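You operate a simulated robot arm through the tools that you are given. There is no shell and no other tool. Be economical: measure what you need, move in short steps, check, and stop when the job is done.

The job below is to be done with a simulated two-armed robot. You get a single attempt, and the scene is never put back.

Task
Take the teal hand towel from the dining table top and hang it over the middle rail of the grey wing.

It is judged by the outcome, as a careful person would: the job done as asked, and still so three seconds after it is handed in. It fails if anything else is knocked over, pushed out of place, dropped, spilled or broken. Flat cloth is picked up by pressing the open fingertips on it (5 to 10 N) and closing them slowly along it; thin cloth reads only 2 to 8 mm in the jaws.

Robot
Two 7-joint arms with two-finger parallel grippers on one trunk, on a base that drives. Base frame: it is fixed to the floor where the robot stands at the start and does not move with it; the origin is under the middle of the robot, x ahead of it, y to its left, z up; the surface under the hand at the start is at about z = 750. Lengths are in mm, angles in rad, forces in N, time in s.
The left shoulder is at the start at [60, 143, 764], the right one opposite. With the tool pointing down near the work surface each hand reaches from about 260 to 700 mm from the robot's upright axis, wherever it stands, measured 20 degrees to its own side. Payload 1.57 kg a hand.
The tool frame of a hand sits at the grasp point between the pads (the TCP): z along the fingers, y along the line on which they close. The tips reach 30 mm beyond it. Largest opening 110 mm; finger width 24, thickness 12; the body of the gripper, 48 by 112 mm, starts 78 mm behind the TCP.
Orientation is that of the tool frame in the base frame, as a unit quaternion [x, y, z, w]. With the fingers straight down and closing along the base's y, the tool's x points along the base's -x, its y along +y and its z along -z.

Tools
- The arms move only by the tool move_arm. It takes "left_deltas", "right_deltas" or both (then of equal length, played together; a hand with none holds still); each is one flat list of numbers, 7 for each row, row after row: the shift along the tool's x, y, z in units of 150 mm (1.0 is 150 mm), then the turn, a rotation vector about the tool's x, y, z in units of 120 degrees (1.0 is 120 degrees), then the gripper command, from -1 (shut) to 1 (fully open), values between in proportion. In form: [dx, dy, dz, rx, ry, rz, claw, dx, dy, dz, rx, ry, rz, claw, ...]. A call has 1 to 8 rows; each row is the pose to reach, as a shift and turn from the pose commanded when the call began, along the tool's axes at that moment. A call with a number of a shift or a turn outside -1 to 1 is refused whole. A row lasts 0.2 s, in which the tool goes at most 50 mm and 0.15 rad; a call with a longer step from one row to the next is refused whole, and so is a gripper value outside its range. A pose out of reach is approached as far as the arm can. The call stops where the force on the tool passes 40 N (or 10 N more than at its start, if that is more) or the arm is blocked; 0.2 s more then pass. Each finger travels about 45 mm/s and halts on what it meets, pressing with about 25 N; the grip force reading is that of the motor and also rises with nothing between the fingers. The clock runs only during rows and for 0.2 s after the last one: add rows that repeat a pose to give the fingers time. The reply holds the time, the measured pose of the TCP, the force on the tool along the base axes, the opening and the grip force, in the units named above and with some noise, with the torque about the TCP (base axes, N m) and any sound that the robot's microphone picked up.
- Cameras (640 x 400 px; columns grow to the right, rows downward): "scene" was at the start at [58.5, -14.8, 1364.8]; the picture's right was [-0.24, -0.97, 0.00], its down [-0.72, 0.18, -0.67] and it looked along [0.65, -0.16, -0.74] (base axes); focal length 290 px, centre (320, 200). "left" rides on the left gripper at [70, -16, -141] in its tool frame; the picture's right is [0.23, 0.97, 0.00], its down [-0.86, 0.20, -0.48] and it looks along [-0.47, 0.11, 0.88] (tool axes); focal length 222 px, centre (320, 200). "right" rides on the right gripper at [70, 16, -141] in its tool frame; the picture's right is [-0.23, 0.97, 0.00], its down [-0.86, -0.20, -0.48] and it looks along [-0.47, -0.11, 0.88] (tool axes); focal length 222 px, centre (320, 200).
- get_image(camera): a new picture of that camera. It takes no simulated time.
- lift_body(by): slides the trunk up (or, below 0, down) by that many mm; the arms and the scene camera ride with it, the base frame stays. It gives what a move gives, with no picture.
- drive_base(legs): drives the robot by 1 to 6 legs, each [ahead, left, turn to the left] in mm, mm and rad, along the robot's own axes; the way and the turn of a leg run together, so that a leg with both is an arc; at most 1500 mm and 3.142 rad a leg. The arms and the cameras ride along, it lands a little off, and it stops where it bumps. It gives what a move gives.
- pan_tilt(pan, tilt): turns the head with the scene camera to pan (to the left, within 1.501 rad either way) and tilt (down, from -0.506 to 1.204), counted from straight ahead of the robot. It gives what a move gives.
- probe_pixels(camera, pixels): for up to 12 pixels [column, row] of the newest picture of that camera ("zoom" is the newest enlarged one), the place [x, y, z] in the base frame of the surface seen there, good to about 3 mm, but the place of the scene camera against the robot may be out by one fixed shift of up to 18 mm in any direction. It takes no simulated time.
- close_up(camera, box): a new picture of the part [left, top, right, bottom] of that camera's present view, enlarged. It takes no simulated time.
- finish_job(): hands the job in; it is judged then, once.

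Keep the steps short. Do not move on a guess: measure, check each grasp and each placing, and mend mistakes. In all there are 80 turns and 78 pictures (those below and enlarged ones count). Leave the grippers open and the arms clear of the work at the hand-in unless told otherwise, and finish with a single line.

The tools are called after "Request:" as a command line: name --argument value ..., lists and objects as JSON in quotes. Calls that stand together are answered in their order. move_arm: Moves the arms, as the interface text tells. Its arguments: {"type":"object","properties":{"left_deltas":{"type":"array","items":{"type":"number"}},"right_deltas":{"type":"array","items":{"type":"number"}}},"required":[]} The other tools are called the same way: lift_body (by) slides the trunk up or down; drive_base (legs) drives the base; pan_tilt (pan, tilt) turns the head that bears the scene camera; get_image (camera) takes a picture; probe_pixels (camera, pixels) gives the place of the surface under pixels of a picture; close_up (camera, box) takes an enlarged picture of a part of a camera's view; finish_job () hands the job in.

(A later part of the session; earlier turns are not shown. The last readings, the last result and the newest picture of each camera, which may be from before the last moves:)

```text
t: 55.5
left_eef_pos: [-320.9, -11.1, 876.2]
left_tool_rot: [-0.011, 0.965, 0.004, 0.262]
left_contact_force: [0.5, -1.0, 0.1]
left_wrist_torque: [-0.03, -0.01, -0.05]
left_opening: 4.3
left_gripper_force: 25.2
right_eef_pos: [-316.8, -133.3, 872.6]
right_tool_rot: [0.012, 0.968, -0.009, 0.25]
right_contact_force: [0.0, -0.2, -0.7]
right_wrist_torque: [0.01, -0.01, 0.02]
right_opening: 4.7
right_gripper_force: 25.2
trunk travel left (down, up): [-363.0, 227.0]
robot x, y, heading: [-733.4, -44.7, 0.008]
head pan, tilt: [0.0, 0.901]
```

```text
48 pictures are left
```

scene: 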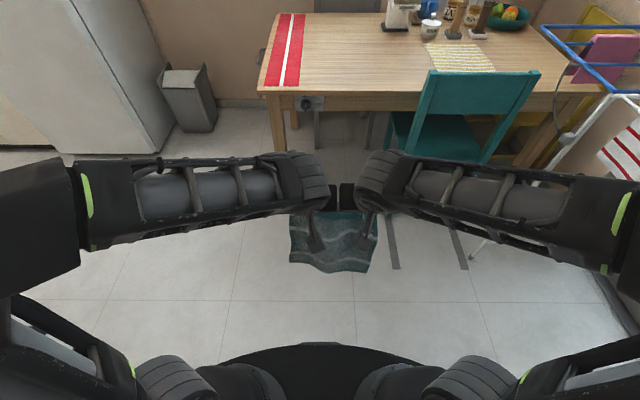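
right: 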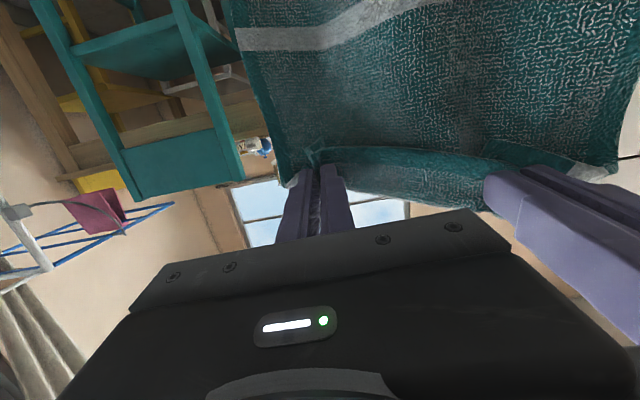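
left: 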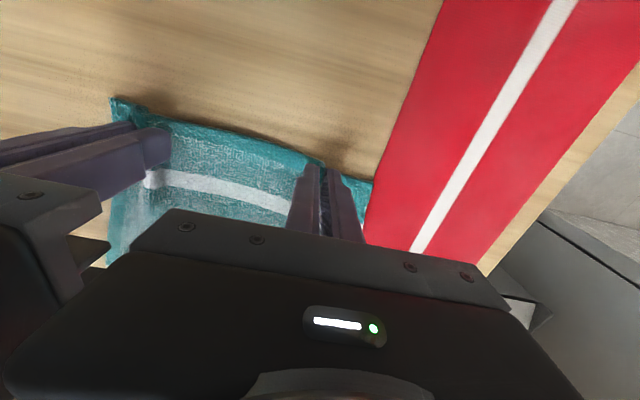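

Compact pose works but the elbows are wide. I probe them.

Request:
pan_tilt --pan -0.9 --tilt 0.75

Request:
get_image --camera "scene"

```text
t: 56.7
left_eef_pos: [-319.3, -11.3, 876.0]
left_tool_rot: [-0.012, 0.965, 0.003, 0.262]
left_contact_force: [-0.7, -0.2, 0.3]
left_wrist_torque: [0.02, -0.01, -0.04]
left_opening: 4.2
left_gripper_force: 24.4
right_eef_pos: [-316.7, -131.3, 873.2]
right_tool_rot: [0.013, 0.968, -0.009, 0.252]
right_contact_force: [1.0, -1.0, -0.2]
right_wrist_torque: [0.04, -0.02, -0.03]
right_opening: 4.8
right_gripper_force: 25.0
trunk travel left (down, up): [-363.0, 227.0]
robot x, y, heading: [-741.6, -39.0, 0.005]
head pan, tilt: [-0.901, 0.75]
```

```text
47 pictures are left
```

scene: 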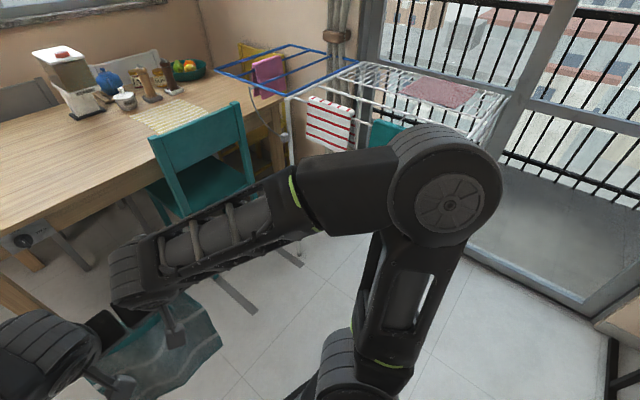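

Request:
probe_pixels --camera "scene" --pixels '[[490, 170], [450, 205], [420, 135], [500, 200], [390, 330], [350, 170], [620, 300], [585, 310], [520, 110]]'

```text
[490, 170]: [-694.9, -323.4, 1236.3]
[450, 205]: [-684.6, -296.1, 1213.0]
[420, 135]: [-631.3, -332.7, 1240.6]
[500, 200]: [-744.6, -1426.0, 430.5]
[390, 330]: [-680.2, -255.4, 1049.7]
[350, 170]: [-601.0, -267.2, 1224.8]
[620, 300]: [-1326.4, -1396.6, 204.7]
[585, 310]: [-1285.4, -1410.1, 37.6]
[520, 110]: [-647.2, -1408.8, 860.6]
```

Elbow outermost ≈330 mm from my axis, so standing at y≈−990 keeps it ~80 mm off the door frame. I tuck hands 25 mm more, then drive back 340 and partly right.

Request:
move_arm --left_deltas '[0.072, 0, -0.04, 0, 0.04, 0, -1, 0.144, 0, -0.083, 0, 0.08, 0, -1]' --right_deltas '[0.072, 0, -0.04, 0, 0.04, 0, -1, 0.144, 0, -0.083, 0, 0.08, 0, -1]'

Request:
drive_base --legs '[[-342, 0, -0.005], [0, -500, 0]]'

Request:
get_image --camera "scene"

```text
t: 57.3
left_eef_pos: [-346.2, -10.8, 875.3]
left_tool_rot: [-0.012, 0.984, 0.002, 0.18]
left_contact_force: [-0.4, 0.4, -1.2]
left_wrist_torque: [-0.04, -0.03, -0.04]
left_opening: 4.4
left_gripper_force: 24.9
right_eef_pos: [-341.1, -131.6, 873.5]
right_tool_rot: [0.014, 0.986, -0.009, 0.168]
right_contact_force: [0.3, 0.0, -0.6]
right_wrist_torque: [0.01, -0.01, 0.02]
right_opening: 4.6
right_gripper_force: 24.6
trunk travel left (down, up): [-363.0, 227.0]
robot x, y, heading: [-740.6, -41.8, 0.005]
head pan, tilt: [-0.901, 0.75]
```

```text
t: 62.0
left_eef_pos: [-679.5, -504.4, 875.2]
left_tool_rot: [-0.009, 0.984, 0.002, 0.18]
left_contact_force: [0.2, -0.4, 0.9]
left_wrist_torque: [-0.03, -0.01, -0.05]
left_opening: 4.4
left_gripper_force: 24.8
right_eef_pos: [-677.6, -623.2, 873.4]
right_tool_rot: [0.016, 0.985, -0.009, 0.169]
right_contact_force: [-0.3, -0.4, 0.0]
right_wrist_torque: [0.02, 0.0, 0.01]
right_opening: 4.6
right_gripper_force: 25.5
trunk travel left (down, up): [-363.0, 227.0]
robot x, y, heading: [-1071.4, -536.9, 0.004]
head pan, tilt: [-0.901, 0.75]
```

```text
46 pictures are left
```

scene: 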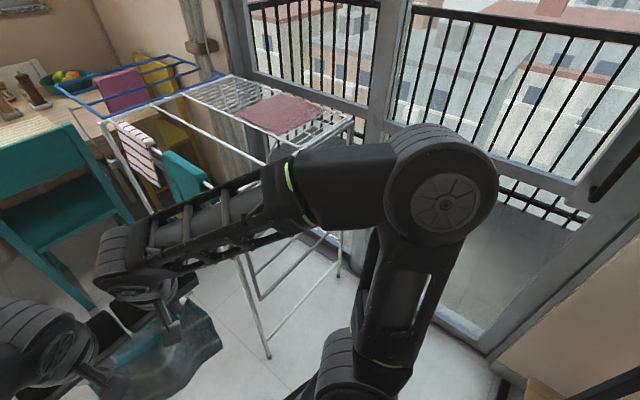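

Path looks clear; hands at x≈−678, wing at −604. I strafe the rest, with 10 mm further back.

Request:
drive_base --legs '[[-10, -225, -0.004], [0, -225, 0]]'

Request:
pan_tilt --pan 0.0 --tilt 0.9

Request:
get_image --camera "scene"

Request:
get_image --camera "right"

```text
t: 65.0
left_eef_pos: [-691.2, -956.7, 877.3]
left_tool_rot: [-0.004, 0.984, 0.002, 0.18]
left_contact_force: [0.0, -0.9, 0.7]
left_wrist_torque: [0.01, 0.0, 0.04]
left_opening: 4.4
left_gripper_force: 24.9
right_eef_pos: [-690.0, -1075.7, 873.3]
right_tool_rot: [0.019, 0.985, -0.01, 0.169]
right_contact_force: [0.6, 1.0, -0.5]
right_wrist_torque: [0.0, -0.01, -0.05]
right_opening: 4.5
right_gripper_force: 24.5
trunk travel left (down, up): [-363.0, 227.0]
robot x, y, heading: [-1083.8, -980.5, -0.006]
head pan, tilt: [-0.901, 0.75]
```

```text
t: 66.2
left_eef_pos: [-691.5, -956.4, 876.0]
left_tool_rot: [-0.005, 0.984, 0.001, 0.18]
left_contact_force: [1.6, -0.2, -0.6]
left_wrist_torque: [-0.02, -0.01, -0.02]
left_opening: 4.3
left_gripper_force: 24.9
right_eef_pos: [-690.3, -1076.0, 872.7]
right_tool_rot: [0.02, 0.985, -0.011, 0.169]
right_contact_force: [0.2, -0.5, 0.3]
right_wrist_torque: [0.03, 0.02, 0.02]
right_opening: 4.7
right_gripper_force: 24.8
trunk travel left (down, up): [-363.0, 227.0]
robot x, y, heading: [-1086.0, -977.8, -0.006]
head pan, tilt: [0.0, 0.901]
```

```text
45 pictures are left
```

scene: 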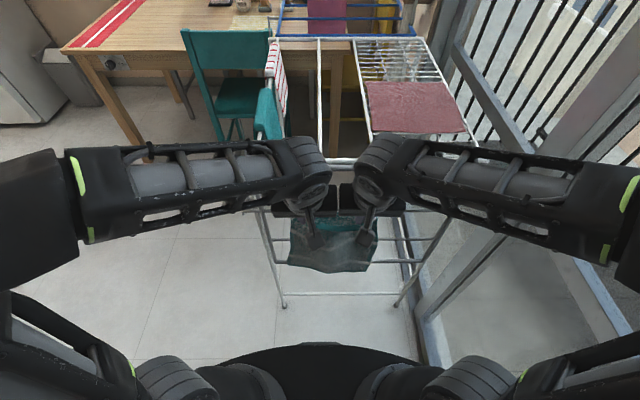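

```text
44 pictures are left
```

right: 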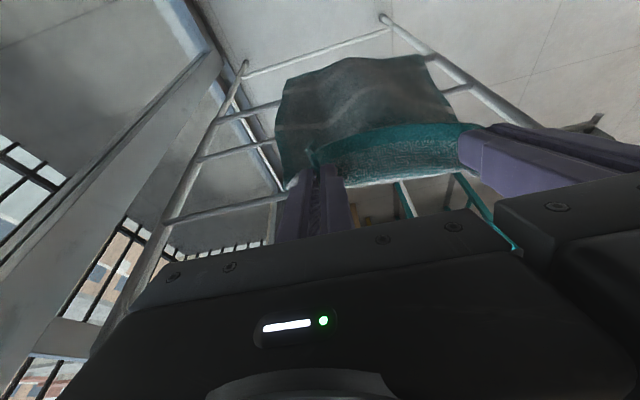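

In position: the cloth is in front of the wing. I probe the wing rails with the right wrist camera (true frame).

Request:
probe_pixels --camera "right" --pixels '[[230, 208], [250, 204], [235, 149], [220, 153], [255, 109], [265, 106], [455, 90], [187, 190], [467, 88], [300, 60], [350, 140]]'

Request:
probe_pixels --camera "scene" --pixels '[[395, 239], [400, 238], [280, 236], [278, 262], [385, 262], [420, 211], [262, 210], [330, 250], [335, 160]]'

```text
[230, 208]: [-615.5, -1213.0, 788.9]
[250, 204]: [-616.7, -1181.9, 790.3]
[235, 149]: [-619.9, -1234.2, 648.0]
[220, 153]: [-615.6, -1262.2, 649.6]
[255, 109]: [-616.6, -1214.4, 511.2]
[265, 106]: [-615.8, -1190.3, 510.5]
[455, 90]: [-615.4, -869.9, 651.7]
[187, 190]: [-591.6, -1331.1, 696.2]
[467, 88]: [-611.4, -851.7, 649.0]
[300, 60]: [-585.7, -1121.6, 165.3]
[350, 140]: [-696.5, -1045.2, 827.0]
```

```text
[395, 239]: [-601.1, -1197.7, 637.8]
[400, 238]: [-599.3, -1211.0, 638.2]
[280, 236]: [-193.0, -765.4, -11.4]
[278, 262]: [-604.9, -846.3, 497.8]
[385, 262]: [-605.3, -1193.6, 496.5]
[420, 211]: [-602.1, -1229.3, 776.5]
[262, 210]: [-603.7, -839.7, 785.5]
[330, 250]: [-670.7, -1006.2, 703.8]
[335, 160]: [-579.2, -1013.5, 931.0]
```

True rails: x≈−616, tops at z≈789, 649, 511. Hands at y −956/−1076 are inside the frame. Step A: lower to z≈730 in front of the wing with pitch ≈45°.

Request:
move_arm --left_deltas '[0.029, 0, 0.195, 0, -0.042, 0, -1, 0.057, 0, 0.39, 0, -0.083, 0, -1, 0.086, 0, 0.586, 0, -0.125, 0, -1, 0.114, 0, 0.78, 0, -0.166, 0, -1, 0.143, 0, 0.977, 0, -0.208, 0, -1]' --right_deltas '[0.029, 0, 0.195, 0, -0.042, 0, -1, 0.057, 0, 0.39, 0, -0.083, 0, -1, 0.086, 0, 0.586, 0, -0.125, 0, -1, 0.114, 0, 0.78, 0, -0.166, 0, -1, 0.143, 0, 0.977, 0, -0.208, 0, -1]'

Request:
get_image --camera "scene"

```text
t: 67.4
left_eef_pos: [-661.0, -949.1, 737.1]
left_tool_rot: [-0.01, 0.927, 0.011, 0.376]
left_contact_force: [-0.7, 2.8, 0.7]
left_wrist_torque: [-0.33, 0.09, -0.26]
left_opening: 4.5
left_gripper_force: 25.0
right_eef_pos: [-639.6, -1069.7, 732.1]
right_tool_rot: [0.018, 0.931, -0.021, 0.363]
right_contact_force: [-0.6, -3.5, -1.4]
right_wrist_torque: [0.25, -0.1, 0.38]
right_opening: 4.5
right_gripper_force: 25.3
right hand out of reach, approached as far as the arm can: row 4, 5
trunk travel left (down, up): [-363.0, 227.0]
robot x, y, heading: [-1088.7, -984.7, -0.009]
head pan, tilt: [0.0, 0.901]
stopped in row 5 (left hand): the force on the tool passed its limit at 43 N (the readings are from after the stop); the commanded pose is now the measured one
```

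```text
43 pictures are left
```

scene: 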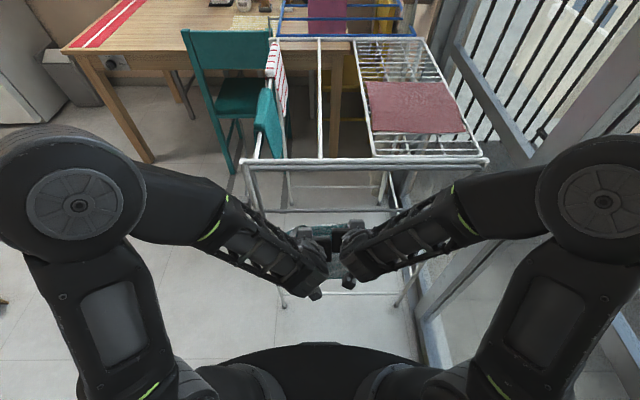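

The right arm was at its folding limit and the hands touched lightly. Grips hold. I spread them 4 mm and go forward: Step B, over the rail at x≈−600, z≈718, pitch ≈65°.

Request:
move_arm --left_deltas '[-0.068, 0.025, 0.125, 0, -0.03, 0, -1, -0.12, 0.025, 0.22, 0, -0.08, 0, -1, -0.16, 0.025, 0.3, 0, -0.13, 0, -1, -0.204, 0.025, 0.374, 0, -0.175, 0, -1]' --right_deltas '[0, -0.025, 0, 0, -0.03, 0, -1, -0.04, -0.025, 0.08, 0, -0.08, 0, -1, -0.08, -0.025, 0.16, 0, -0.13, 0, -1, -0.131, -0.025, 0.25, 0, -0.183, 0, -1]'

Request:
get_image --camera "scene"

Request:
get_image --camera "right"

```text
t: 68.4
left_eef_pos: [-599.6, -943.9, 716.4]
left_tool_rot: [-0.006, 0.842, 0.011, 0.539]
left_contact_force: [-0.8, -8.0, 0.4]
left_wrist_torque: [-0.1, 0.01, -0.22]
left_opening: 4.2
left_gripper_force: 25.0
right_eef_pos: [-601.0, -1074.1, 718.0]
right_tool_rot: [0.012, 0.845, -0.021, 0.535]
right_contact_force: [0.1, 7.0, 0.5]
right_wrist_torque: [0.16, 0.0, 0.19]
right_opening: 4.7
right_gripper_force: 25.0
right hand out of reach, approached as far as the arm can: row 1, 2, 3
trunk travel left (down, up): [-363.0, 227.0]
robot x, y, heading: [-1086.2, -981.8, -0.013]
head pan, tilt: [0.0, 0.901]
```

```text
42 pictures are left
```

scene: 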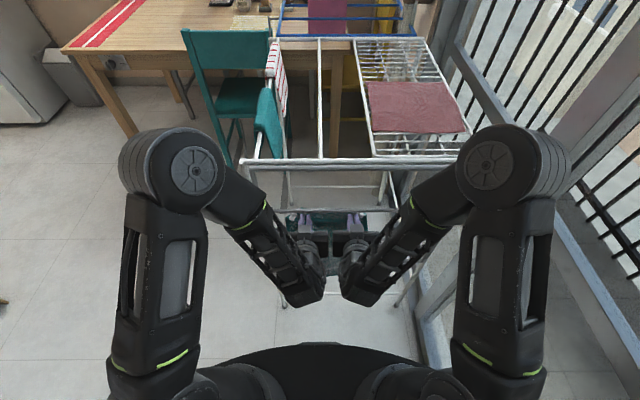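

```text
41 pictures are left
```

right: 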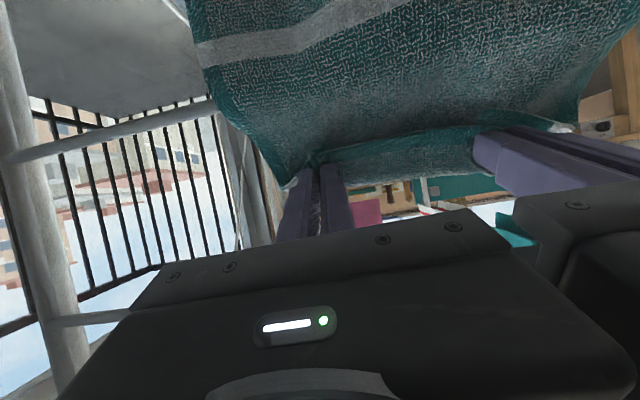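

Fingertips are above the middle rail inside the gap and the cloth is in front of the rail. Step C: forward 85 mm, pitch to ≈85°.

Request:
move_arm --left_deltas '[-0.054, -0.015, 0.13, 0, -0.042, 0, -1, -0.108, -0.015, 0.262, 0, -0.084, 0, -1, -0.161, -0.015, 0.394, 0, -0.125, 0, -1, -0.215, -0.015, 0.525, 0, -0.167, 0, -1]' --right_deltas '[-0.054, 0.015, 0.13, 0, -0.042, 0, -1, -0.108, 0.015, 0.262, 0, -0.084, 0, -1, -0.161, 0.015, 0.394, 0, -0.125, 0, -1, -0.215, 0.015, 0.525, 0, -0.167, 0, -1]'

Request:
get_image --camera "scene"

Request:
get_image --camera "right"

```text
t: 69.2
left_eef_pos: [-532.1, -947.6, 717.9]
left_tool_rot: [-0.006, 0.767, 0.015, 0.641]
left_contact_force: [0.0, -2.1, -0.4]
left_wrist_torque: [-0.01, 0.01, -0.09]
left_opening: 4.2
left_gripper_force: 25.0
left hand out of reach, approached as far as the arm can: row 3, 4
right_eef_pos: [-531.3, -1074.3, 716.7]
right_tool_rot: [0.006, 0.778, -0.024, 0.628]
right_contact_force: [1.0, 2.3, -4.9]
right_wrist_torque: [0.09, -0.29, 0.1]
right_opening: 4.6
right_gripper_force: 24.9
right hand out of reach, approached as far as the arm can: row 3, 4
trunk travel left (down, up): [-363.0, 227.0]
robot x, y, heading: [-1086.8, -981.0, -0.01]
head pan, tilt: [0.0, 0.901]
stopped in row 4 (right hand): the force on the tool passed its limit at 52 N (the readings are from after the stop); the commanded pose is now the measured one
```

```text
40 pictures are left
```

scene: 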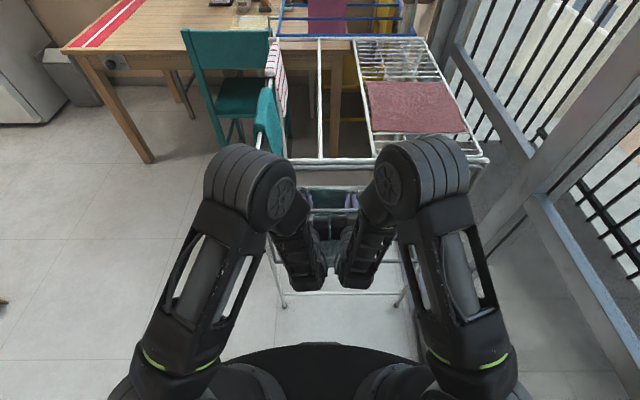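

```text
39 pictures are left
```

right: 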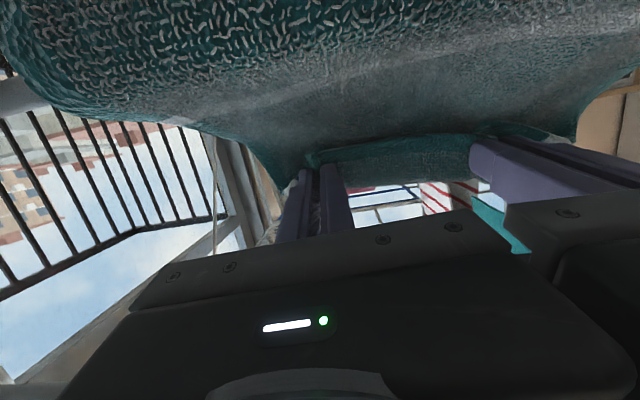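

The right tool pressed on something above (−4.9 N in z), so I lower the trunk 28 mm to centre in the gap; then I'll advance with the base instead of the arms.

Request:
lift_body --by -28

Request:
close_up --camera "scene" --box '[230, 150, 450, 310]'

Request:
get_image --camera "left"

```text
t: 70.0
left_eef_pos: [-533.1, -947.9, 690.8]
left_tool_rot: [-0.006, 0.768, 0.014, 0.641]
left_contact_force: [-0.9, -3.4, 0.2]
left_wrist_torque: [0.0, 0.0, -0.11]
left_opening: 4.5
left_gripper_force: 24.7
right_eef_pos: [-531.7, -1073.1, 689.0]
right_tool_rot: [0.008, 0.777, -0.026, 0.628]
right_contact_force: [0.7, 3.2, 0.5]
right_wrist_torque: [0.05, 0.03, 0.11]
right_opening: 4.8
right_gripper_force: 24.7
trunk travel left (down, up): [-335.0, 255.0]
robot x, y, heading: [-1089.6, -983.3, -0.007]
head pan, tilt: [0.0, 0.901]
```

```text
2.50 times, centred on (340, 230) of scene
```

zoom: 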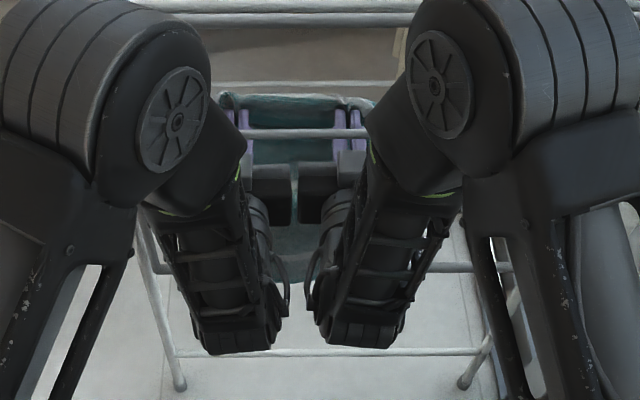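

```text
37 pictures are left
```

left: 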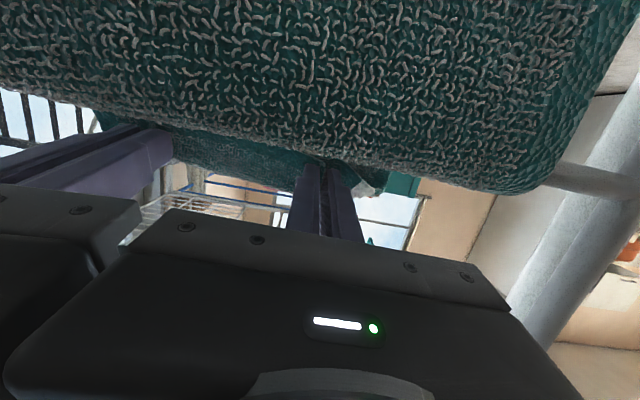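

Forces are small now, the cloth drapes over the middle rail and fingers protrude past the wing. I drive forward 30 mm.

Request:
drive_base --legs '[[30, 0, 0]]'

Request:
close_up --camera "scene" --box '[230, 150, 450, 310]'

Request:
get_image --camera "left"

```text
t: 70.8
left_eef_pos: [-503.9, -945.9, 690.9]
left_tool_rot: [-0.006, 0.768, 0.015, 0.641]
left_contact_force: [-0.4, -3.2, 0.3]
left_wrist_torque: [-0.03, 0.04, -0.13]
left_opening: 4.5
left_gripper_force: 24.6
right_eef_pos: [-501.3, -1073.8, 689.0]
right_tool_rot: [0.009, 0.777, -0.026, 0.629]
right_contact_force: [1.0, 3.1, -0.4]
right_wrist_torque: [0.08, 0.01, 0.13]
right_opening: 4.7
right_gripper_force: 24.7
trunk travel left (down, up): [-335.0, 255.0]
robot x, y, heading: [-1055.8, -981.0, -0.007]
head pan, tilt: [0.0, 0.901]
```

```text
2.50 times, centred on (340, 230) of scene
```

zoom: 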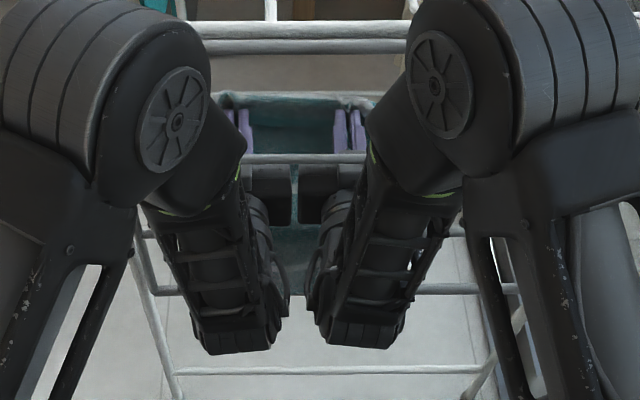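

```text
35 pictures are left
```

left: 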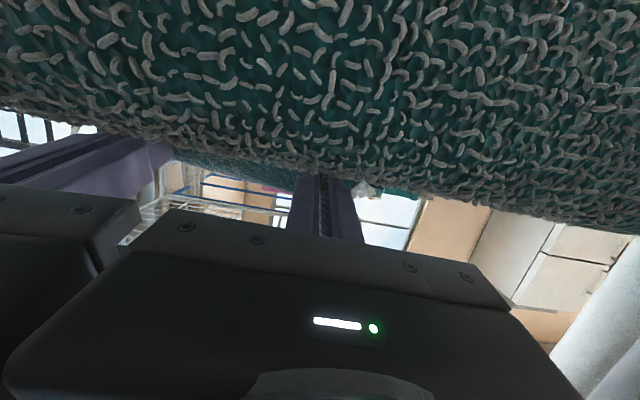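

The tips are ~140 mm past the rail. I open both hands partly (45 mm, so the hands don't touch) to drop the rear edge behind the wing.

Request:
move_arm --left_deltas '[0, 0, 0, 0, 0, 0, -0.7, 0, 0, 0, 0, 0, 0, -0.45, 0, 0, 0, 0, 0, 0, -0.2, 0, 0, 0, 0, 0, 0, -0.2, 0, 0, 0, 0, 0, 0, -0.2]' --right_deltas '[0, 0, 0, 0, 0, 0, -0.7, 0, 0, 0, 0, 0, 0, -0.45, 0, 0, 0, 0, 0, 0, -0.2, 0, 0, 0, 0, 0, 0, -0.2, 0, 0, 0, 0, 0, 0, -0.2]'

Request:
close_up --camera "scene" --box '[230, 150, 450, 310]'

Request:
get_image --camera "right"

```text
t: 72.0
left_eef_pos: [-502.8, -945.4, 689.2]
left_tool_rot: [-0.006, 0.768, 0.015, 0.641]
left_contact_force: [0.2, -0.8, -0.1]
left_wrist_torque: [0.0, -0.01, 0.0]
left_opening: 44.1
left_gripper_force: 0.0
right_eef_pos: [-503.2, -1072.8, 689.1]
right_tool_rot: [0.008, 0.778, -0.025, 0.628]
right_contact_force: [0.0, -0.5, 0.6]
right_wrist_torque: [-0.04, 0.01, 0.01]
right_opening: 44.0
right_gripper_force: 0.1
trunk travel left (down, up): [-335.0, 255.0]
robot x, y, heading: [-1056.2, -980.5, -0.009]
head pan, tilt: [0.0, 0.901]
```

```text
2.50 times, centred on (340, 230) of scene
```

zoom: 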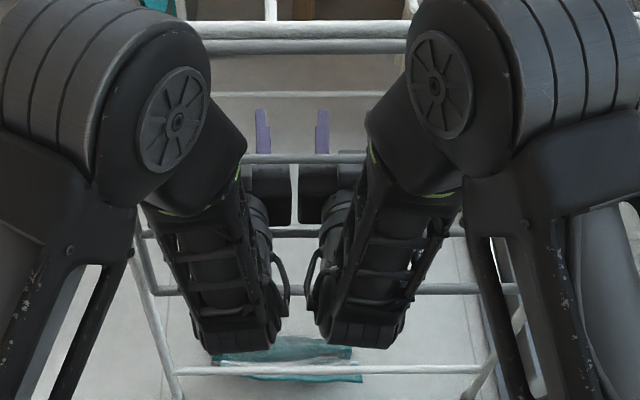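

```text
33 pictures are left
```

right: 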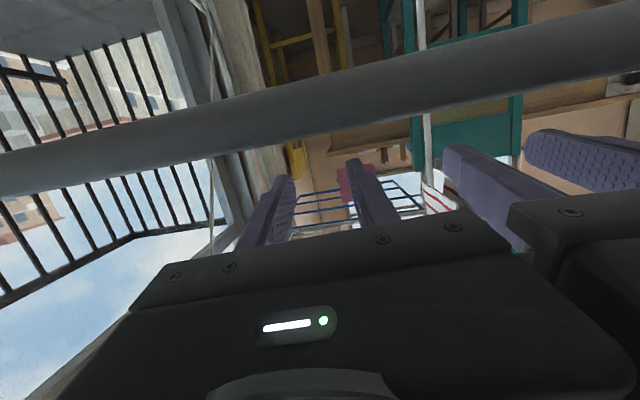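

The towel slid off to the front when the rear edge fell free, and lies on the floor in front of the wing. I'll fetch it and next time pin it on the rail with the gripper bodies while the rear drops. First I withdraw: base back 30 mm, then arms back.

Request:
drive_base --legs '[[-30, 0, 0]]'

Request:
move_arm --left_deltas '[0.022, 0, -0.114, 0, 0.03, 0, -0.2, 0.044, 0, -0.228, 0, 0.06, 0, -0.2, 0.066, 0, -0.342, 0, 0.09, 0, -0.2, 0.089, 0, -0.457, 0, 0.125, 0, -0.2]' --right_deltas '[0.022, 0, -0.114, 0, 0.03, 0, -0.2, 0.044, 0, -0.228, 0, 0.06, 0, -0.2, 0.066, 0, -0.342, 0, 0.09, 0, -0.2, 0.089, 0, -0.457, 0, 0.11, 0, -0.2]'

Request:
lift_body --by 28

```text
t: 72.8
left_eef_pos: [-531.9, -947.1, 690.2]
left_tool_rot: [-0.006, 0.767, 0.014, 0.641]
left_contact_force: [0.3, 0.3, 0.2]
left_wrist_torque: [-0.03, -0.01, 0.0]
left_opening: 44.0
left_gripper_force: 0.0
right_eef_pos: [-531.4, -1073.5, 689.9]
right_tool_rot: [0.008, 0.778, -0.026, 0.628]
right_contact_force: [0.0, -0.1, 0.2]
right_wrist_torque: [-0.03, -0.01, 0.02]
right_opening: 44.0
right_gripper_force: 0.0
trunk travel left (down, up): [-335.0, 255.0]
robot x, y, heading: [-1086.2, -977.8, -0.009]
head pan, tilt: [0.0, 0.901]
```

```text
t: 73.8
left_eef_pos: [-601.6, -948.9, 689.8]
left_tool_rot: [-0.008, 0.845, 0.015, 0.534]
left_contact_force: [-2.0, 6.7, -0.8]
left_wrist_torque: [-0.41, -0.18, -0.75]
left_opening: 43.9
left_gripper_force: 0.1
right_eef_pos: [-601.5, -1071.9, 692.3]
right_tool_rot: [0.012, 0.845, -0.026, 0.535]
right_contact_force: [1.0, -5.9, 0.5]
right_wrist_torque: [0.47, 0.18, 0.49]
right_opening: 44.0
right_gripper_force: 0.1
trunk travel left (down, up): [-335.0, 255.0]
robot x, y, heading: [-1089.2, -981.6, -0.009]
head pan, tilt: [0.0, 0.901]
```

```text
t: 74.5
left_eef_pos: [-601.1, -948.5, 718.1]
left_tool_rot: [-0.008, 0.844, 0.015, 0.535]
left_contact_force: [-3.9, 13.2, -1.2]
left_wrist_torque: [-0.86, -0.43, -1.47]
left_opening: 44.0
left_gripper_force: 0.0
right_eef_pos: [-601.3, -1071.9, 719.8]
right_tool_rot: [0.011, 0.845, -0.024, 0.535]
right_contact_force: [3.8, -13.3, 2.1]
right_wrist_torque: [1.02, 0.44, 1.06]
right_opening: 43.9
right_gripper_force: 0.0
trunk travel left (down, up): [-363.0, 227.0]
robot x, y, heading: [-1086.9, -979.9, -0.007]
head pan, tilt: [0.0, 0.901]
```

The hands push on each other; I spread them and pull out of the gap.

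Request:
move_arm --left_deltas '[0, 0.15, 0, 0, 0, 0, -0.2, 0.009, 0.2, -0.08, 0, 0.046, 0, -0.2, 0.018, 0.2, -0.157, 0, 0.092, 0, -0.2, 0.027, 0.2, -0.235, 0, 0.138, 0, -0.2, 0.036, 0.2, -0.314, 0, 0.183, 0, -0.2]' --right_deltas '[0, -0.15, 0, 0, 0, 0, -0.2, 0.009, -0.2, -0.08, 0, 0.046, 0, -0.2, 0.018, -0.2, -0.157, 0, 0.092, 0, -0.2, 0.027, -0.2, -0.235, 0, 0.138, 0, -0.2, 0.036, -0.2, -0.314, 0, 0.183, 0, -0.2]'

```text
t: 75.8
left_eef_pos: [-647.6, -921.9, 733.4]
left_tool_rot: [-0.01, 0.931, 0.012, 0.364]
left_contact_force: [-0.1, -0.1, 0.4]
left_wrist_torque: [-0.01, 0.0, -0.03]
left_opening: 44.1
left_gripper_force: 0.0
right_eef_pos: [-630.8, -1090.3, 736.0]
right_tool_rot: [0.015, 0.932, -0.022, 0.362]
right_contact_force: [0.1, -0.3, 1.1]
right_wrist_torque: [-0.01, -0.01, -0.01]
right_opening: 44.3
right_gripper_force: 0.1
right hand out of reach, approached as far as the arm can: row 1, 2, 3, 4, 5
trunk travel left (down, up): [-363.0, 227.0]
robot x, y, heading: [-1086.4, -979.3, -0.008]
head pan, tilt: [0.0, 0.901]
```

Next, up and back to a tool-down pose in front of the wing.

Request:
move_arm --left_deltas '[-0.07, 0, -0.148, 0, 0.06, 0, -0.2, -0.139, 0, -0.296, 0, 0.12, 0, -0.2, -0.209, 0, -0.444, 0, 0.18, 0, -0.2, -0.278, 0, -0.591, 0, 0.24, 0, -0.2, -0.348, 0, -0.74, 0, 0.3, 0, -0.2, -0.417, 0, -0.887, 0, 0.358, 0, -0.2]' --right_deltas '[-0.057, 0, -0.159, 0, 0.06, 0, -0.2, -0.115, 0, -0.318, 0, 0.12, 0, -0.2, -0.172, 0, -0.478, 0, 0.18, 0, -0.2, -0.229, 0, -0.637, 0, 0.24, 0, -0.2, -0.287, 0, -0.796, 0, 0.3, 0, -0.2, -0.344, 0, -0.955, 0, 0.358, 0, -0.2]'

Request:
get_image --camera "scene"

Request:
get_image --camera "left"

```text
t: 77.2
left_eef_pos: [-690.9, -924.7, 875.2]
left_tool_rot: [-0.014, 1.0, 0.008, -0.003]
left_contact_force: [-0.6, -0.4, 0.6]
left_wrist_torque: [0.01, -0.04, 0.0]
left_opening: 44.0
left_gripper_force: 0.0
right_eef_pos: [-687.5, -1084.2, 876.9]
right_tool_rot: [0.022, 1.0, -0.015, -0.004]
right_contact_force: [-0.2, 0.1, 0.4]
right_wrist_torque: [-0.02, -0.01, -0.01]
right_opening: 44.0
right_gripper_force: 0.2
trunk travel left (down, up): [-363.0, 227.0]
robot x, y, heading: [-1084.7, -980.8, -0.01]
head pan, tilt: [0.0, 0.901]
```

```text
32 pictures are left
```

scene: 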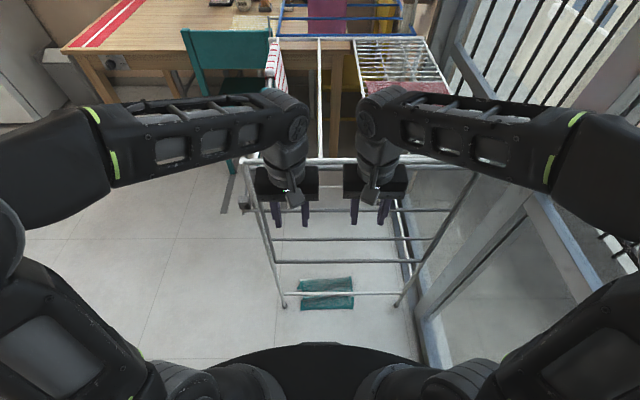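

```text
31 pictures are left
```

left: 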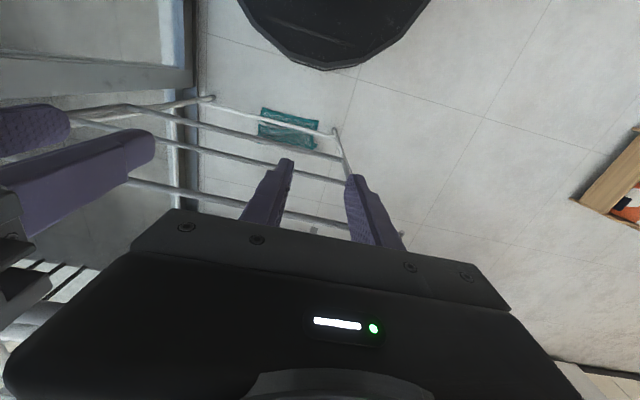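

Request:
close_up --camera "scene" --box '[270, 255, 390, 330]'

Request:
probe_pixels --camera "scene" --pixels '[[302, 281], [352, 278], [300, 309], [353, 308], [326, 294], [285, 304], [397, 304], [326, 285], [326, 303]]'

Request:
probe_pixels --camera "left" --pixels '[[263, 110], [318, 122], [314, 148], [260, 136], [290, 128], [338, 135], [208, 98], [280, 112]]'

```text
5.33 times, centred on (330, 292) of scene
```

zoom: 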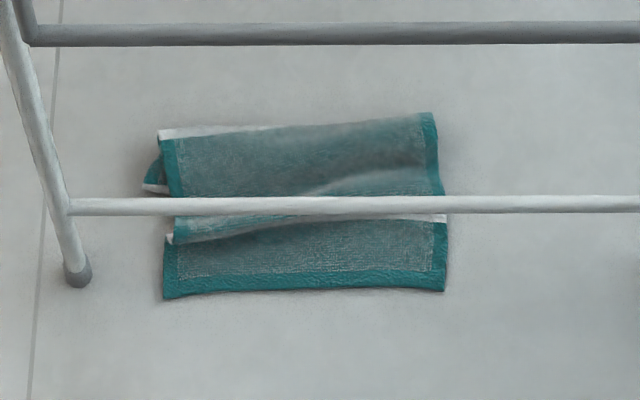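

```text
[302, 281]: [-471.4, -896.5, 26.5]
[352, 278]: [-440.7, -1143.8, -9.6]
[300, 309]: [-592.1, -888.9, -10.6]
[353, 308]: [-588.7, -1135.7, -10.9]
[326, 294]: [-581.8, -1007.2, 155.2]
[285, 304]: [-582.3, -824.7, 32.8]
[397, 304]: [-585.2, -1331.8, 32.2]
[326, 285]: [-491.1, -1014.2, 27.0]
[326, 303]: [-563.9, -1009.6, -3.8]
```

```text
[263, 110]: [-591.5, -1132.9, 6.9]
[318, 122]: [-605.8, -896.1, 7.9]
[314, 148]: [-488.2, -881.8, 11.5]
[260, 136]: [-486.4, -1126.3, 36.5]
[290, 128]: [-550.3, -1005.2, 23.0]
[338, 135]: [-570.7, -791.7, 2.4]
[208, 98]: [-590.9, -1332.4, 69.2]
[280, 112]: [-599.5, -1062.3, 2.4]
```

The towel lies accordion-folded at x −605..−470, y −885..−1135, under the leg bar (z≈165). Its near edge lies flat at x≈−600. I'll come in with tilted tools from the front. First I lower the trunk 345 mm.

Request:
lift_body --by -345

Request:
move_arm --left_deltas '[0, 0, 0.3, 0, -0.04, 0, -0.1, 0, 0, 0.6, 0, -0.08, 0, -0.1, 0, 0, 0.9, 0, -0.12, 0, -0.1, 0, -0.03, 1.0, 0, -0.16, 0, -0.1]' --right_deltas '[0, 0, 0.3, 0, -0.04, 0, -0.1, 0, 0, 0.6, 0, -0.08, 0, -0.1, 0, 0, 0.9, 0, -0.12, 0, -0.1, 0, 0.0, 1.0, 0, -0.16, 0, -0.1]'

Request:
get_image --camera "scene"

```text
t: 80.5
left_eef_pos: [-692.0, -923.9, 528.8]
left_tool_rot: [-0.014, 1.0, 0.008, -0.002]
left_contact_force: [0.0, -0.6, 0.2]
left_wrist_torque: [-0.04, -0.01, 0.01]
left_opening: 44.0
left_gripper_force: 0.0
right_eef_pos: [-687.5, -1085.4, 531.5]
right_tool_rot: [0.022, 1.0, -0.015, -0.002]
right_contact_force: [0.7, -0.5, -0.2]
right_wrist_torque: [0.03, 0.02, 0.0]
right_opening: 44.3
right_gripper_force: 0.1
trunk travel left (down, up): [-18.0, 572.0]
robot x, y, heading: [-1086.6, -981.0, -0.004]
head pan, tilt: [0.0, 0.901]
```

```text
t: 81.5
left_eef_pos: [-693.7, -928.1, 378.7]
left_tool_rot: [-0.012, 0.986, 0.009, 0.166]
left_contact_force: [1.0, 0.5, 0.3]
left_wrist_torque: [0.04, -0.01, -0.02]
left_opening: 49.5
left_gripper_force: 0.0
right_eef_pos: [-687.2, -1088.6, 383.4]
right_tool_rot: [0.019, 0.986, -0.018, 0.164]
right_contact_force: [-0.4, 0.5, -0.3]
right_wrist_torque: [0.0, 0.0, 0.0]
right_opening: 49.4
right_gripper_force: 0.0
trunk travel left (down, up): [-18.0, 572.0]
robot x, y, heading: [-1085.4, -982.4, -0.009]
head pan, tilt: [0.0, 0.901]
```

```text
29 pictures are left
```

scene: 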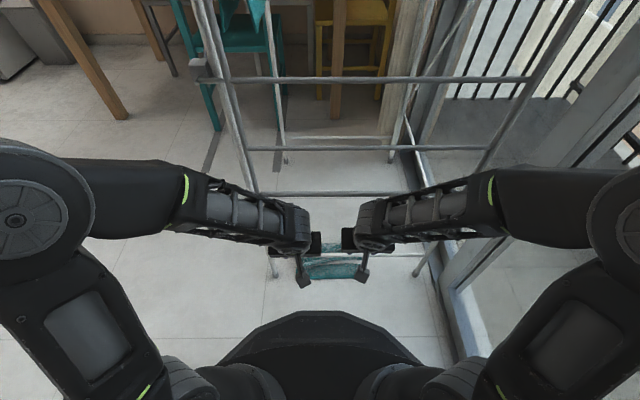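

Good. Down another 140 mm, 40 forward.

Request:
move_arm --left_deltas '[0.013, 0, 0.243, 0, -0.03, 0, -0.1, 0.026, 0, 0.485, 0, -0.06, 0, -0.1, 0.039, 0, 0.73, 0, -0.08, 0, -0.1, 0.052, 0, 0.97, 0, -0.1, 0, -0.1]' --right_deltas '[0.013, 0, 0.243, 0, -0.03, 0, -0.1, 0.026, 0, 0.485, 0, -0.06, 0, -0.1, 0.039, 0, 0.73, 0, -0.08, 0, -0.1, 0.052, 0, 0.97, 0, -0.1, 0, -0.1]'

```text
t: 82.5
left_eef_pos: [-652.9, -924.4, 240.2]
left_tool_rot: [-0.012, 0.963, 0.011, 0.268]
left_contact_force: [-0.6, -0.3, -0.4]
left_wrist_torque: [-0.01, -0.01, -0.02]
left_opening: 49.3
left_gripper_force: 0.1
right_eef_pos: [-647.8, -1093.0, 240.6]
right_tool_rot: [0.017, 0.963, -0.019, 0.267]
right_contact_force: [0.2, 0.2, 0.0]
right_wrist_torque: [-0.02, -0.03, -0.03]
right_opening: 49.3
right_gripper_force: 0.1
trunk travel left (down, up): [-18.0, 572.0]
robot x, y, heading: [-1084.5, -981.1, -0.001]
head pan, tilt: [0.0, 0.901]
```

Both on track. Down to z≈100 and pitch ≈40°, then look through wrist cameras.

Request:
move_arm --left_deltas '[0.12, -0.02, 0.2, 0, -0.02, 0, -0.1, 0.24, -0.04, 0.4, 0, -0.04, 0, -0.1, 0.36, -0.06, 0.6, 0, -0.06, 0, -0.1, 0.48, -0.07, 0.8, 0, -0.075, 0, -0.1]' --right_deltas '[0.12, 0, 0.2, 0, -0.02, 0, -0.1, 0.24, 0, 0.4, 0, -0.04, 0, -0.1, 0.36, 0, 0.6, 0, -0.06, 0, -0.1, 0.48, 0.02, 0.8, 0, -0.075, 0, -0.1]'

Request:
get_image --camera "left"

Request:
get_image --camera "right"

```text
t: 83.1
left_eef_pos: [-652.2, -927.8, 189.3]
left_tool_rot: [-0.006, 0.952, 0.011, 0.305]
left_contact_force: [-5.3, 17.0, 65.1]
left_wrist_torque: [-1.97, 9.34, -2.59]
left_opening: 49.3
left_gripper_force: 0.0
right_eef_pos: [-647.5, -1098.1, 184.1]
right_tool_rot: [0.017, 0.953, -0.021, 0.301]
right_contact_force: [-0.2, -0.8, -0.3]
right_wrist_torque: [-0.01, 0.02, 0.03]
right_opening: 49.6
right_gripper_force: 0.1
trunk travel left (down, up): [-18.0, 572.0]
robot x, y, heading: [-1083.7, -982.5, -0.005]
head pan, tilt: [0.0, 0.901]
stopped in row 2 (left hand): the force on the tool passed its limit at 234 N (the readings are from after the stop); the commanded pose is now the measured one
```

```text
28 pictures are left
```

left: 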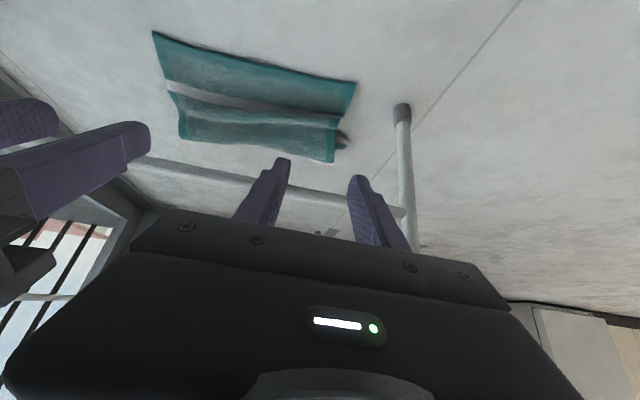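

```text
27 pictures are left
```

right: 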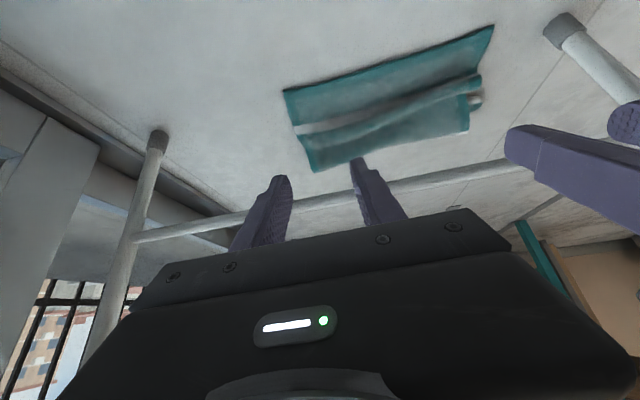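

The left camera housing touched my own base (contact 144 mm behind the TCP). I lift, reduce the pitch to 15° and shift slightly forward; then descend in front of the bar.

Request:
move_arm --left_deltas '[-0.153, 0, -0.219, 0, 0, 0, -0.1, -0.2, -0.02, -0.18, 0, 0.07, 0, -0.1, -0.262, -0.045, -0.142, 0, 0.14, 0, -0.1, -0.262, -0.045, -0.142, 0, 0.167, 0, -0.1]' --right_deltas '[-0.153, 0, -0.219, 0, 0, 0, -0.1, -0.2, 0.02, -0.2, 0, 0.07, 0, -0.1, -0.254, 0.04, -0.189, 0, 0.14, 0, -0.1, -0.254, 0.04, -0.189, 0, 0.167, 0, -0.1]'

Request:
get_image --camera "scene"

Request:
probe_pixels --camera "right" --pixels '[[285, 92], [490, 30], [400, 55], [240, 217], [300, 130], [315, 170], [470, 128], [475, 85]]'

```text
t: 84.1
left_eef_pos: [-631.1, -935.2, 224.5]
left_tool_rot: [-0.009, 0.991, 0.01, 0.134]
left_contact_force: [-0.1, 0.3, 0.5]
left_wrist_torque: [0.01, -0.01, 0.01]
left_opening: 49.7
left_gripper_force: 0.1
right_eef_pos: [-633.4, -1089.8, 224.1]
right_tool_rot: [0.02, 0.991, -0.017, 0.13]
right_contact_force: [-1.1, -0.2, -0.4]
right_wrist_torque: [0.02, 0.04, -0.04]
right_opening: 49.5
right_gripper_force: 0.0
trunk travel left (down, up): [-18.0, 572.0]
robot x, y, heading: [-1084.6, -984.6, -0.005]
head pan, tilt: [0.0, 0.901]
```

```text
26 pictures are left
```

scene: 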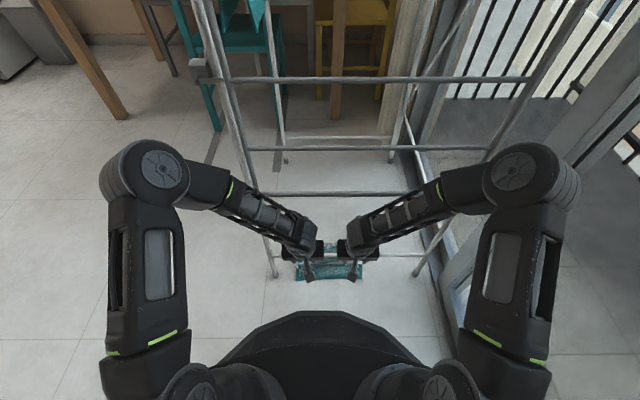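

```text
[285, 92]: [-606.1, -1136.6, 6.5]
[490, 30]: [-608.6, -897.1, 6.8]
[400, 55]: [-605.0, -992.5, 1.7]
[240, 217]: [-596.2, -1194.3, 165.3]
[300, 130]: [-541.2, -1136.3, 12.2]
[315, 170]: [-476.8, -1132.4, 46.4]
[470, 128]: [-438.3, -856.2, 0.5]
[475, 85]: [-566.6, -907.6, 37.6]
```

Both fine. Near edge is at x≈−606, bar at (−596, z165). Now straight down 147 mm in front of the bar.

Request:
move_arm --left_deltas '[0.065, 0, 0.237, 0, 0, 0, -0.1, 0.13, 0, 0.474, 0, 0, 0, -0.1, 0.195, 0, 0.711, 0, 0, 0, -0.1, 0.257, 0, 0.946, 0, 0, 0, -0.1]' --right_deltas '[0.065, 0, 0.237, 0, 0, 0, -0.1, 0.13, 0, 0.474, 0, 0, 0, -0.1, 0.195, 0, 0.711, 0, 0, 0, -0.1, 0.257, 0, 0.946, 0, 0, 0, -0.1]'

```text
t: 85.1
left_eef_pos: [-630.5, -931.7, 75.9]
left_tool_rot: [-0.009, 0.991, 0.01, 0.135]
left_contact_force: [-0.4, 0.5, 0.7]
left_wrist_torque: [0.0, 0.03, -0.01]
left_opening: 49.2
left_gripper_force: 0.1
right_eef_pos: [-631.6, -1096.8, 78.1]
right_tool_rot: [0.021, 0.991, -0.017, 0.129]
right_contact_force: [-0.3, -0.6, -1.2]
right_wrist_torque: [0.02, 0.04, 0.01]
right_opening: 49.5
right_gripper_force: 0.0
trunk travel left (down, up): [-18.0, 572.0]
robot x, y, heading: [-1081.6, -976.7, -0.01]
head pan, tilt: [0.0, 0.901]
```

Now forward under the bar with pitch 25°, staying ~10 mm above the cloth.

Request:
move_arm --left_deltas '[-0.08, -0.015, 0.13, 0, -0.04, 0, -0.1, -0.165, -0.03, 0.259, 0, -0.083, 0, -0.1]' --right_deltas '[-0.08, 0.02, 0.13, 0, -0.04, 0, -0.1, -0.174, 0.045, 0.275, 0, -0.083, 0, -0.1]'

Request:
get_image --camera "left"

Request:
get_image --camera "right"

```text
t: 85.7
left_eef_pos: [-595.0, -934.2, 48.0]
left_tool_rot: [-0.008, 0.975, 0.01, 0.22]
left_contact_force: [0.4, 0.0, -0.7]
left_wrist_torque: [0.0, 0.02, 0.03]
left_opening: 49.3
left_gripper_force: 0.1
right_eef_pos: [-597.2, -1092.4, 45.4]
right_tool_rot: [0.019, 0.976, -0.019, 0.216]
right_contact_force: [0.5, -0.5, -0.2]
right_wrist_torque: [-0.01, 0.02, -0.01]
right_opening: 49.5
right_gripper_force: 0.1
trunk travel left (down, up): [-18.0, 572.0]
robot x, y, heading: [-1085.9, -983.6, -0.009]
head pan, tilt: [0.0, 0.901]
```

```text
25 pictures are left
```

left: 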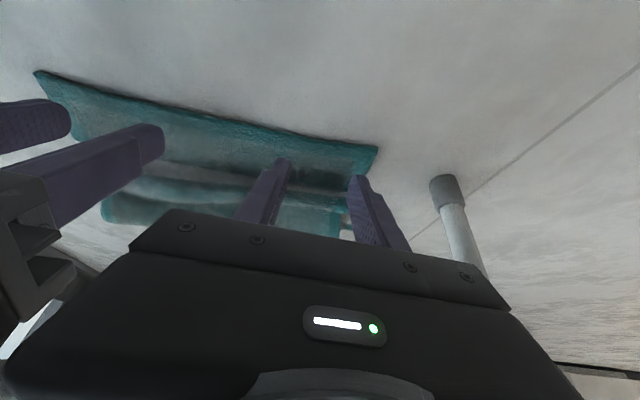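

```text
24 pictures are left
```

right: 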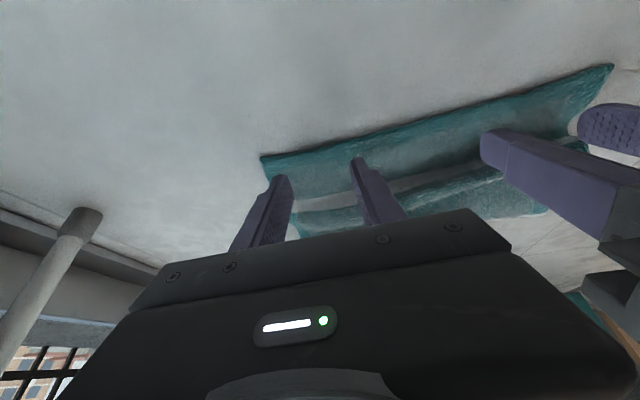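

Fingertips are over the near band. Pressing down in small steps.

Request:
move_arm --left_deltas '[0.014, -0.02, 0.03, 0, 0, 0, -0.1, 0.028, -0.02, 0.06, 0, 0, 0, -0.1]' --right_deltas '[0.01, 0, 0.021, 0, 0, 0, -0.1, 0.02, 0, 0.042, 0, 0, 0, -0.1]'

```text
t: 86.3
left_eef_pos: [-595.3, -937.6, 37.9]
left_tool_rot: [-0.008, 0.976, 0.011, 0.219]
left_contact_force: [-0.1, 0.7, 0.1]
left_wrist_torque: [0.0, -0.02, 0.01]
left_opening: 49.4
left_gripper_force: 0.0
right_eef_pos: [-598.6, -1091.8, 38.4]
right_tool_rot: [0.019, 0.976, -0.019, 0.215]
right_contact_force: [-0.4, -0.3, 0.6]
right_wrist_torque: [0.02, 0.02, 0.03]
right_opening: 49.5
right_gripper_force: 0.1
trunk travel left (down, up): [-18.0, 572.0]
robot x, y, heading: [-1083.8, -977.2, -0.005]
head pan, tilt: [0.0, 0.901]
```

Request:
move_arm --left_deltas '[0.008, 0, 0.018, 0, 0, 0, -0.1, 0.011, 0, 0.025, 0, 0, 0, -0.1]' --right_deltas '[0.008, 0, 0.018, 0, 0, 0, -0.1, 0.011, 0, 0.025, 0, 0, 0, -0.1]'

```text
t: 86.9
left_eef_pos: [-596.6, -939.9, 34.1]
left_tool_rot: [-0.008, 0.975, 0.01, 0.22]
left_contact_force: [-5.6, 3.0, 19.5]
left_wrist_torque: [-0.35, 0.12, -0.12]
left_opening: 48.6
left_gripper_force: 0.0
right_eef_pos: [-599.1, -1091.6, 35.2]
right_tool_rot: [0.019, 0.976, -0.019, 0.215]
right_contact_force: [-1.7, 1.2, 4.3]
right_wrist_torque: [0.19, 0.06, 0.03]
right_opening: 50.3
right_gripper_force: 0.8
trunk travel left (down, up): [-18.0, 572.0]
robot x, y, heading: [-1089.2, -976.9, -0.009]
head pan, tilt: [0.0, 0.901]
```

Left presses 19 N, right 4 N: I ease the left 1.5 mm, press the right a touch more, and close slowly.

Request:
move_arm --left_deltas '[-0.004, 0, -0.009, 0, 0, 0, -0.1, -0.004, 0, -0.009, 0, 0, 0, -0.25, -0.004, 0, -0.009, 0, 0, 0, -0.4, -0.004, 0, -0.009, 0, 0, 0, -0.55, -0.004, 0, -0.009, 0, 0, 0, -0.7, -0.004, 0, -0.009, 0, 0, 0, -0.85, -0.004, 0, -0.009, 0, 0, 0, -1, -0.004, 0, -0.009, 0, 0, 0, -1]' --right_deltas '[0.002, 0, 0.004, 0, 0, 0, -0.1, 0.002, 0, 0.004, 0, 0, 0, -0.25, 0.002, 0, 0.004, 0, 0, 0, -0.4, 0.002, 0, 0.004, 0, 0, 0, -0.55, 0.002, 0, 0.004, 0, 0, 0, -0.7, 0.002, 0, 0.004, 0, 0, 0, -0.85, 0.002, 0, 0.004, 0, 0, 0, -1, 0.002, 0, 0.004, 0, 0, 0, -1]'

Request:
get_image --camera "left"

Request:
get_image --camera "right"

```text
t: 88.7
left_eef_pos: [-596.9, -940.9, 35.9]
left_tool_rot: [-0.007, 0.976, 0.009, 0.219]
left_contact_force: [1.2, -15.2, 6.3]
left_wrist_torque: [-0.52, -0.04, -0.05]
left_opening: 5.7
left_gripper_force: 25.3
right_eef_pos: [-598.0, -1090.4, 34.2]
right_tool_rot: [0.018, 0.976, -0.018, 0.215]
right_contact_force: [2.2, 15.4, 8.7]
right_wrist_torque: [0.54, -0.11, 0.05]
right_opening: 5.7
right_gripper_force: 25.2
trunk travel left (down, up): [-18.0, 572.0]
robot x, y, heading: [-1084.9, -979.6, -0.003]
head pan, tilt: [0.0, 0.901]
```

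```text
23 pictures are left
```

left: 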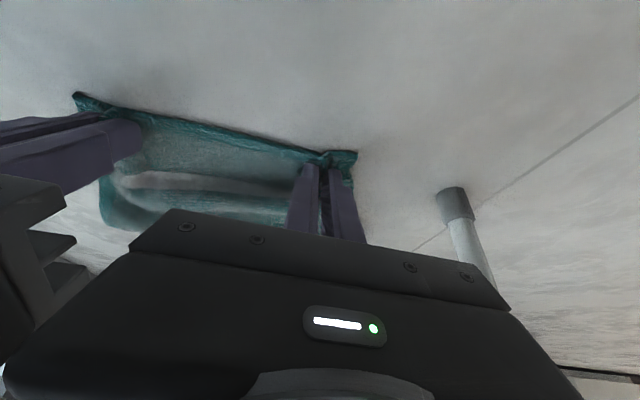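

```text
22 pictures are left
```

right: 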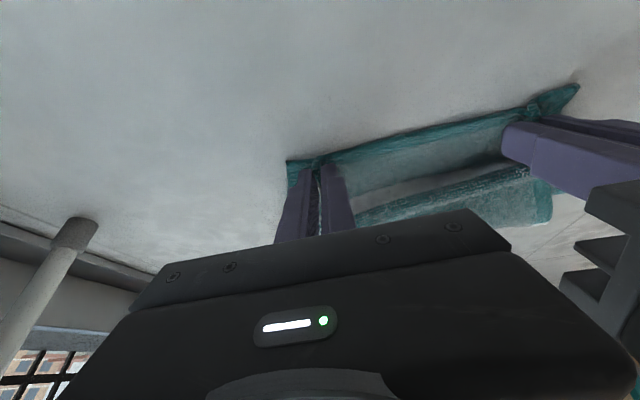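

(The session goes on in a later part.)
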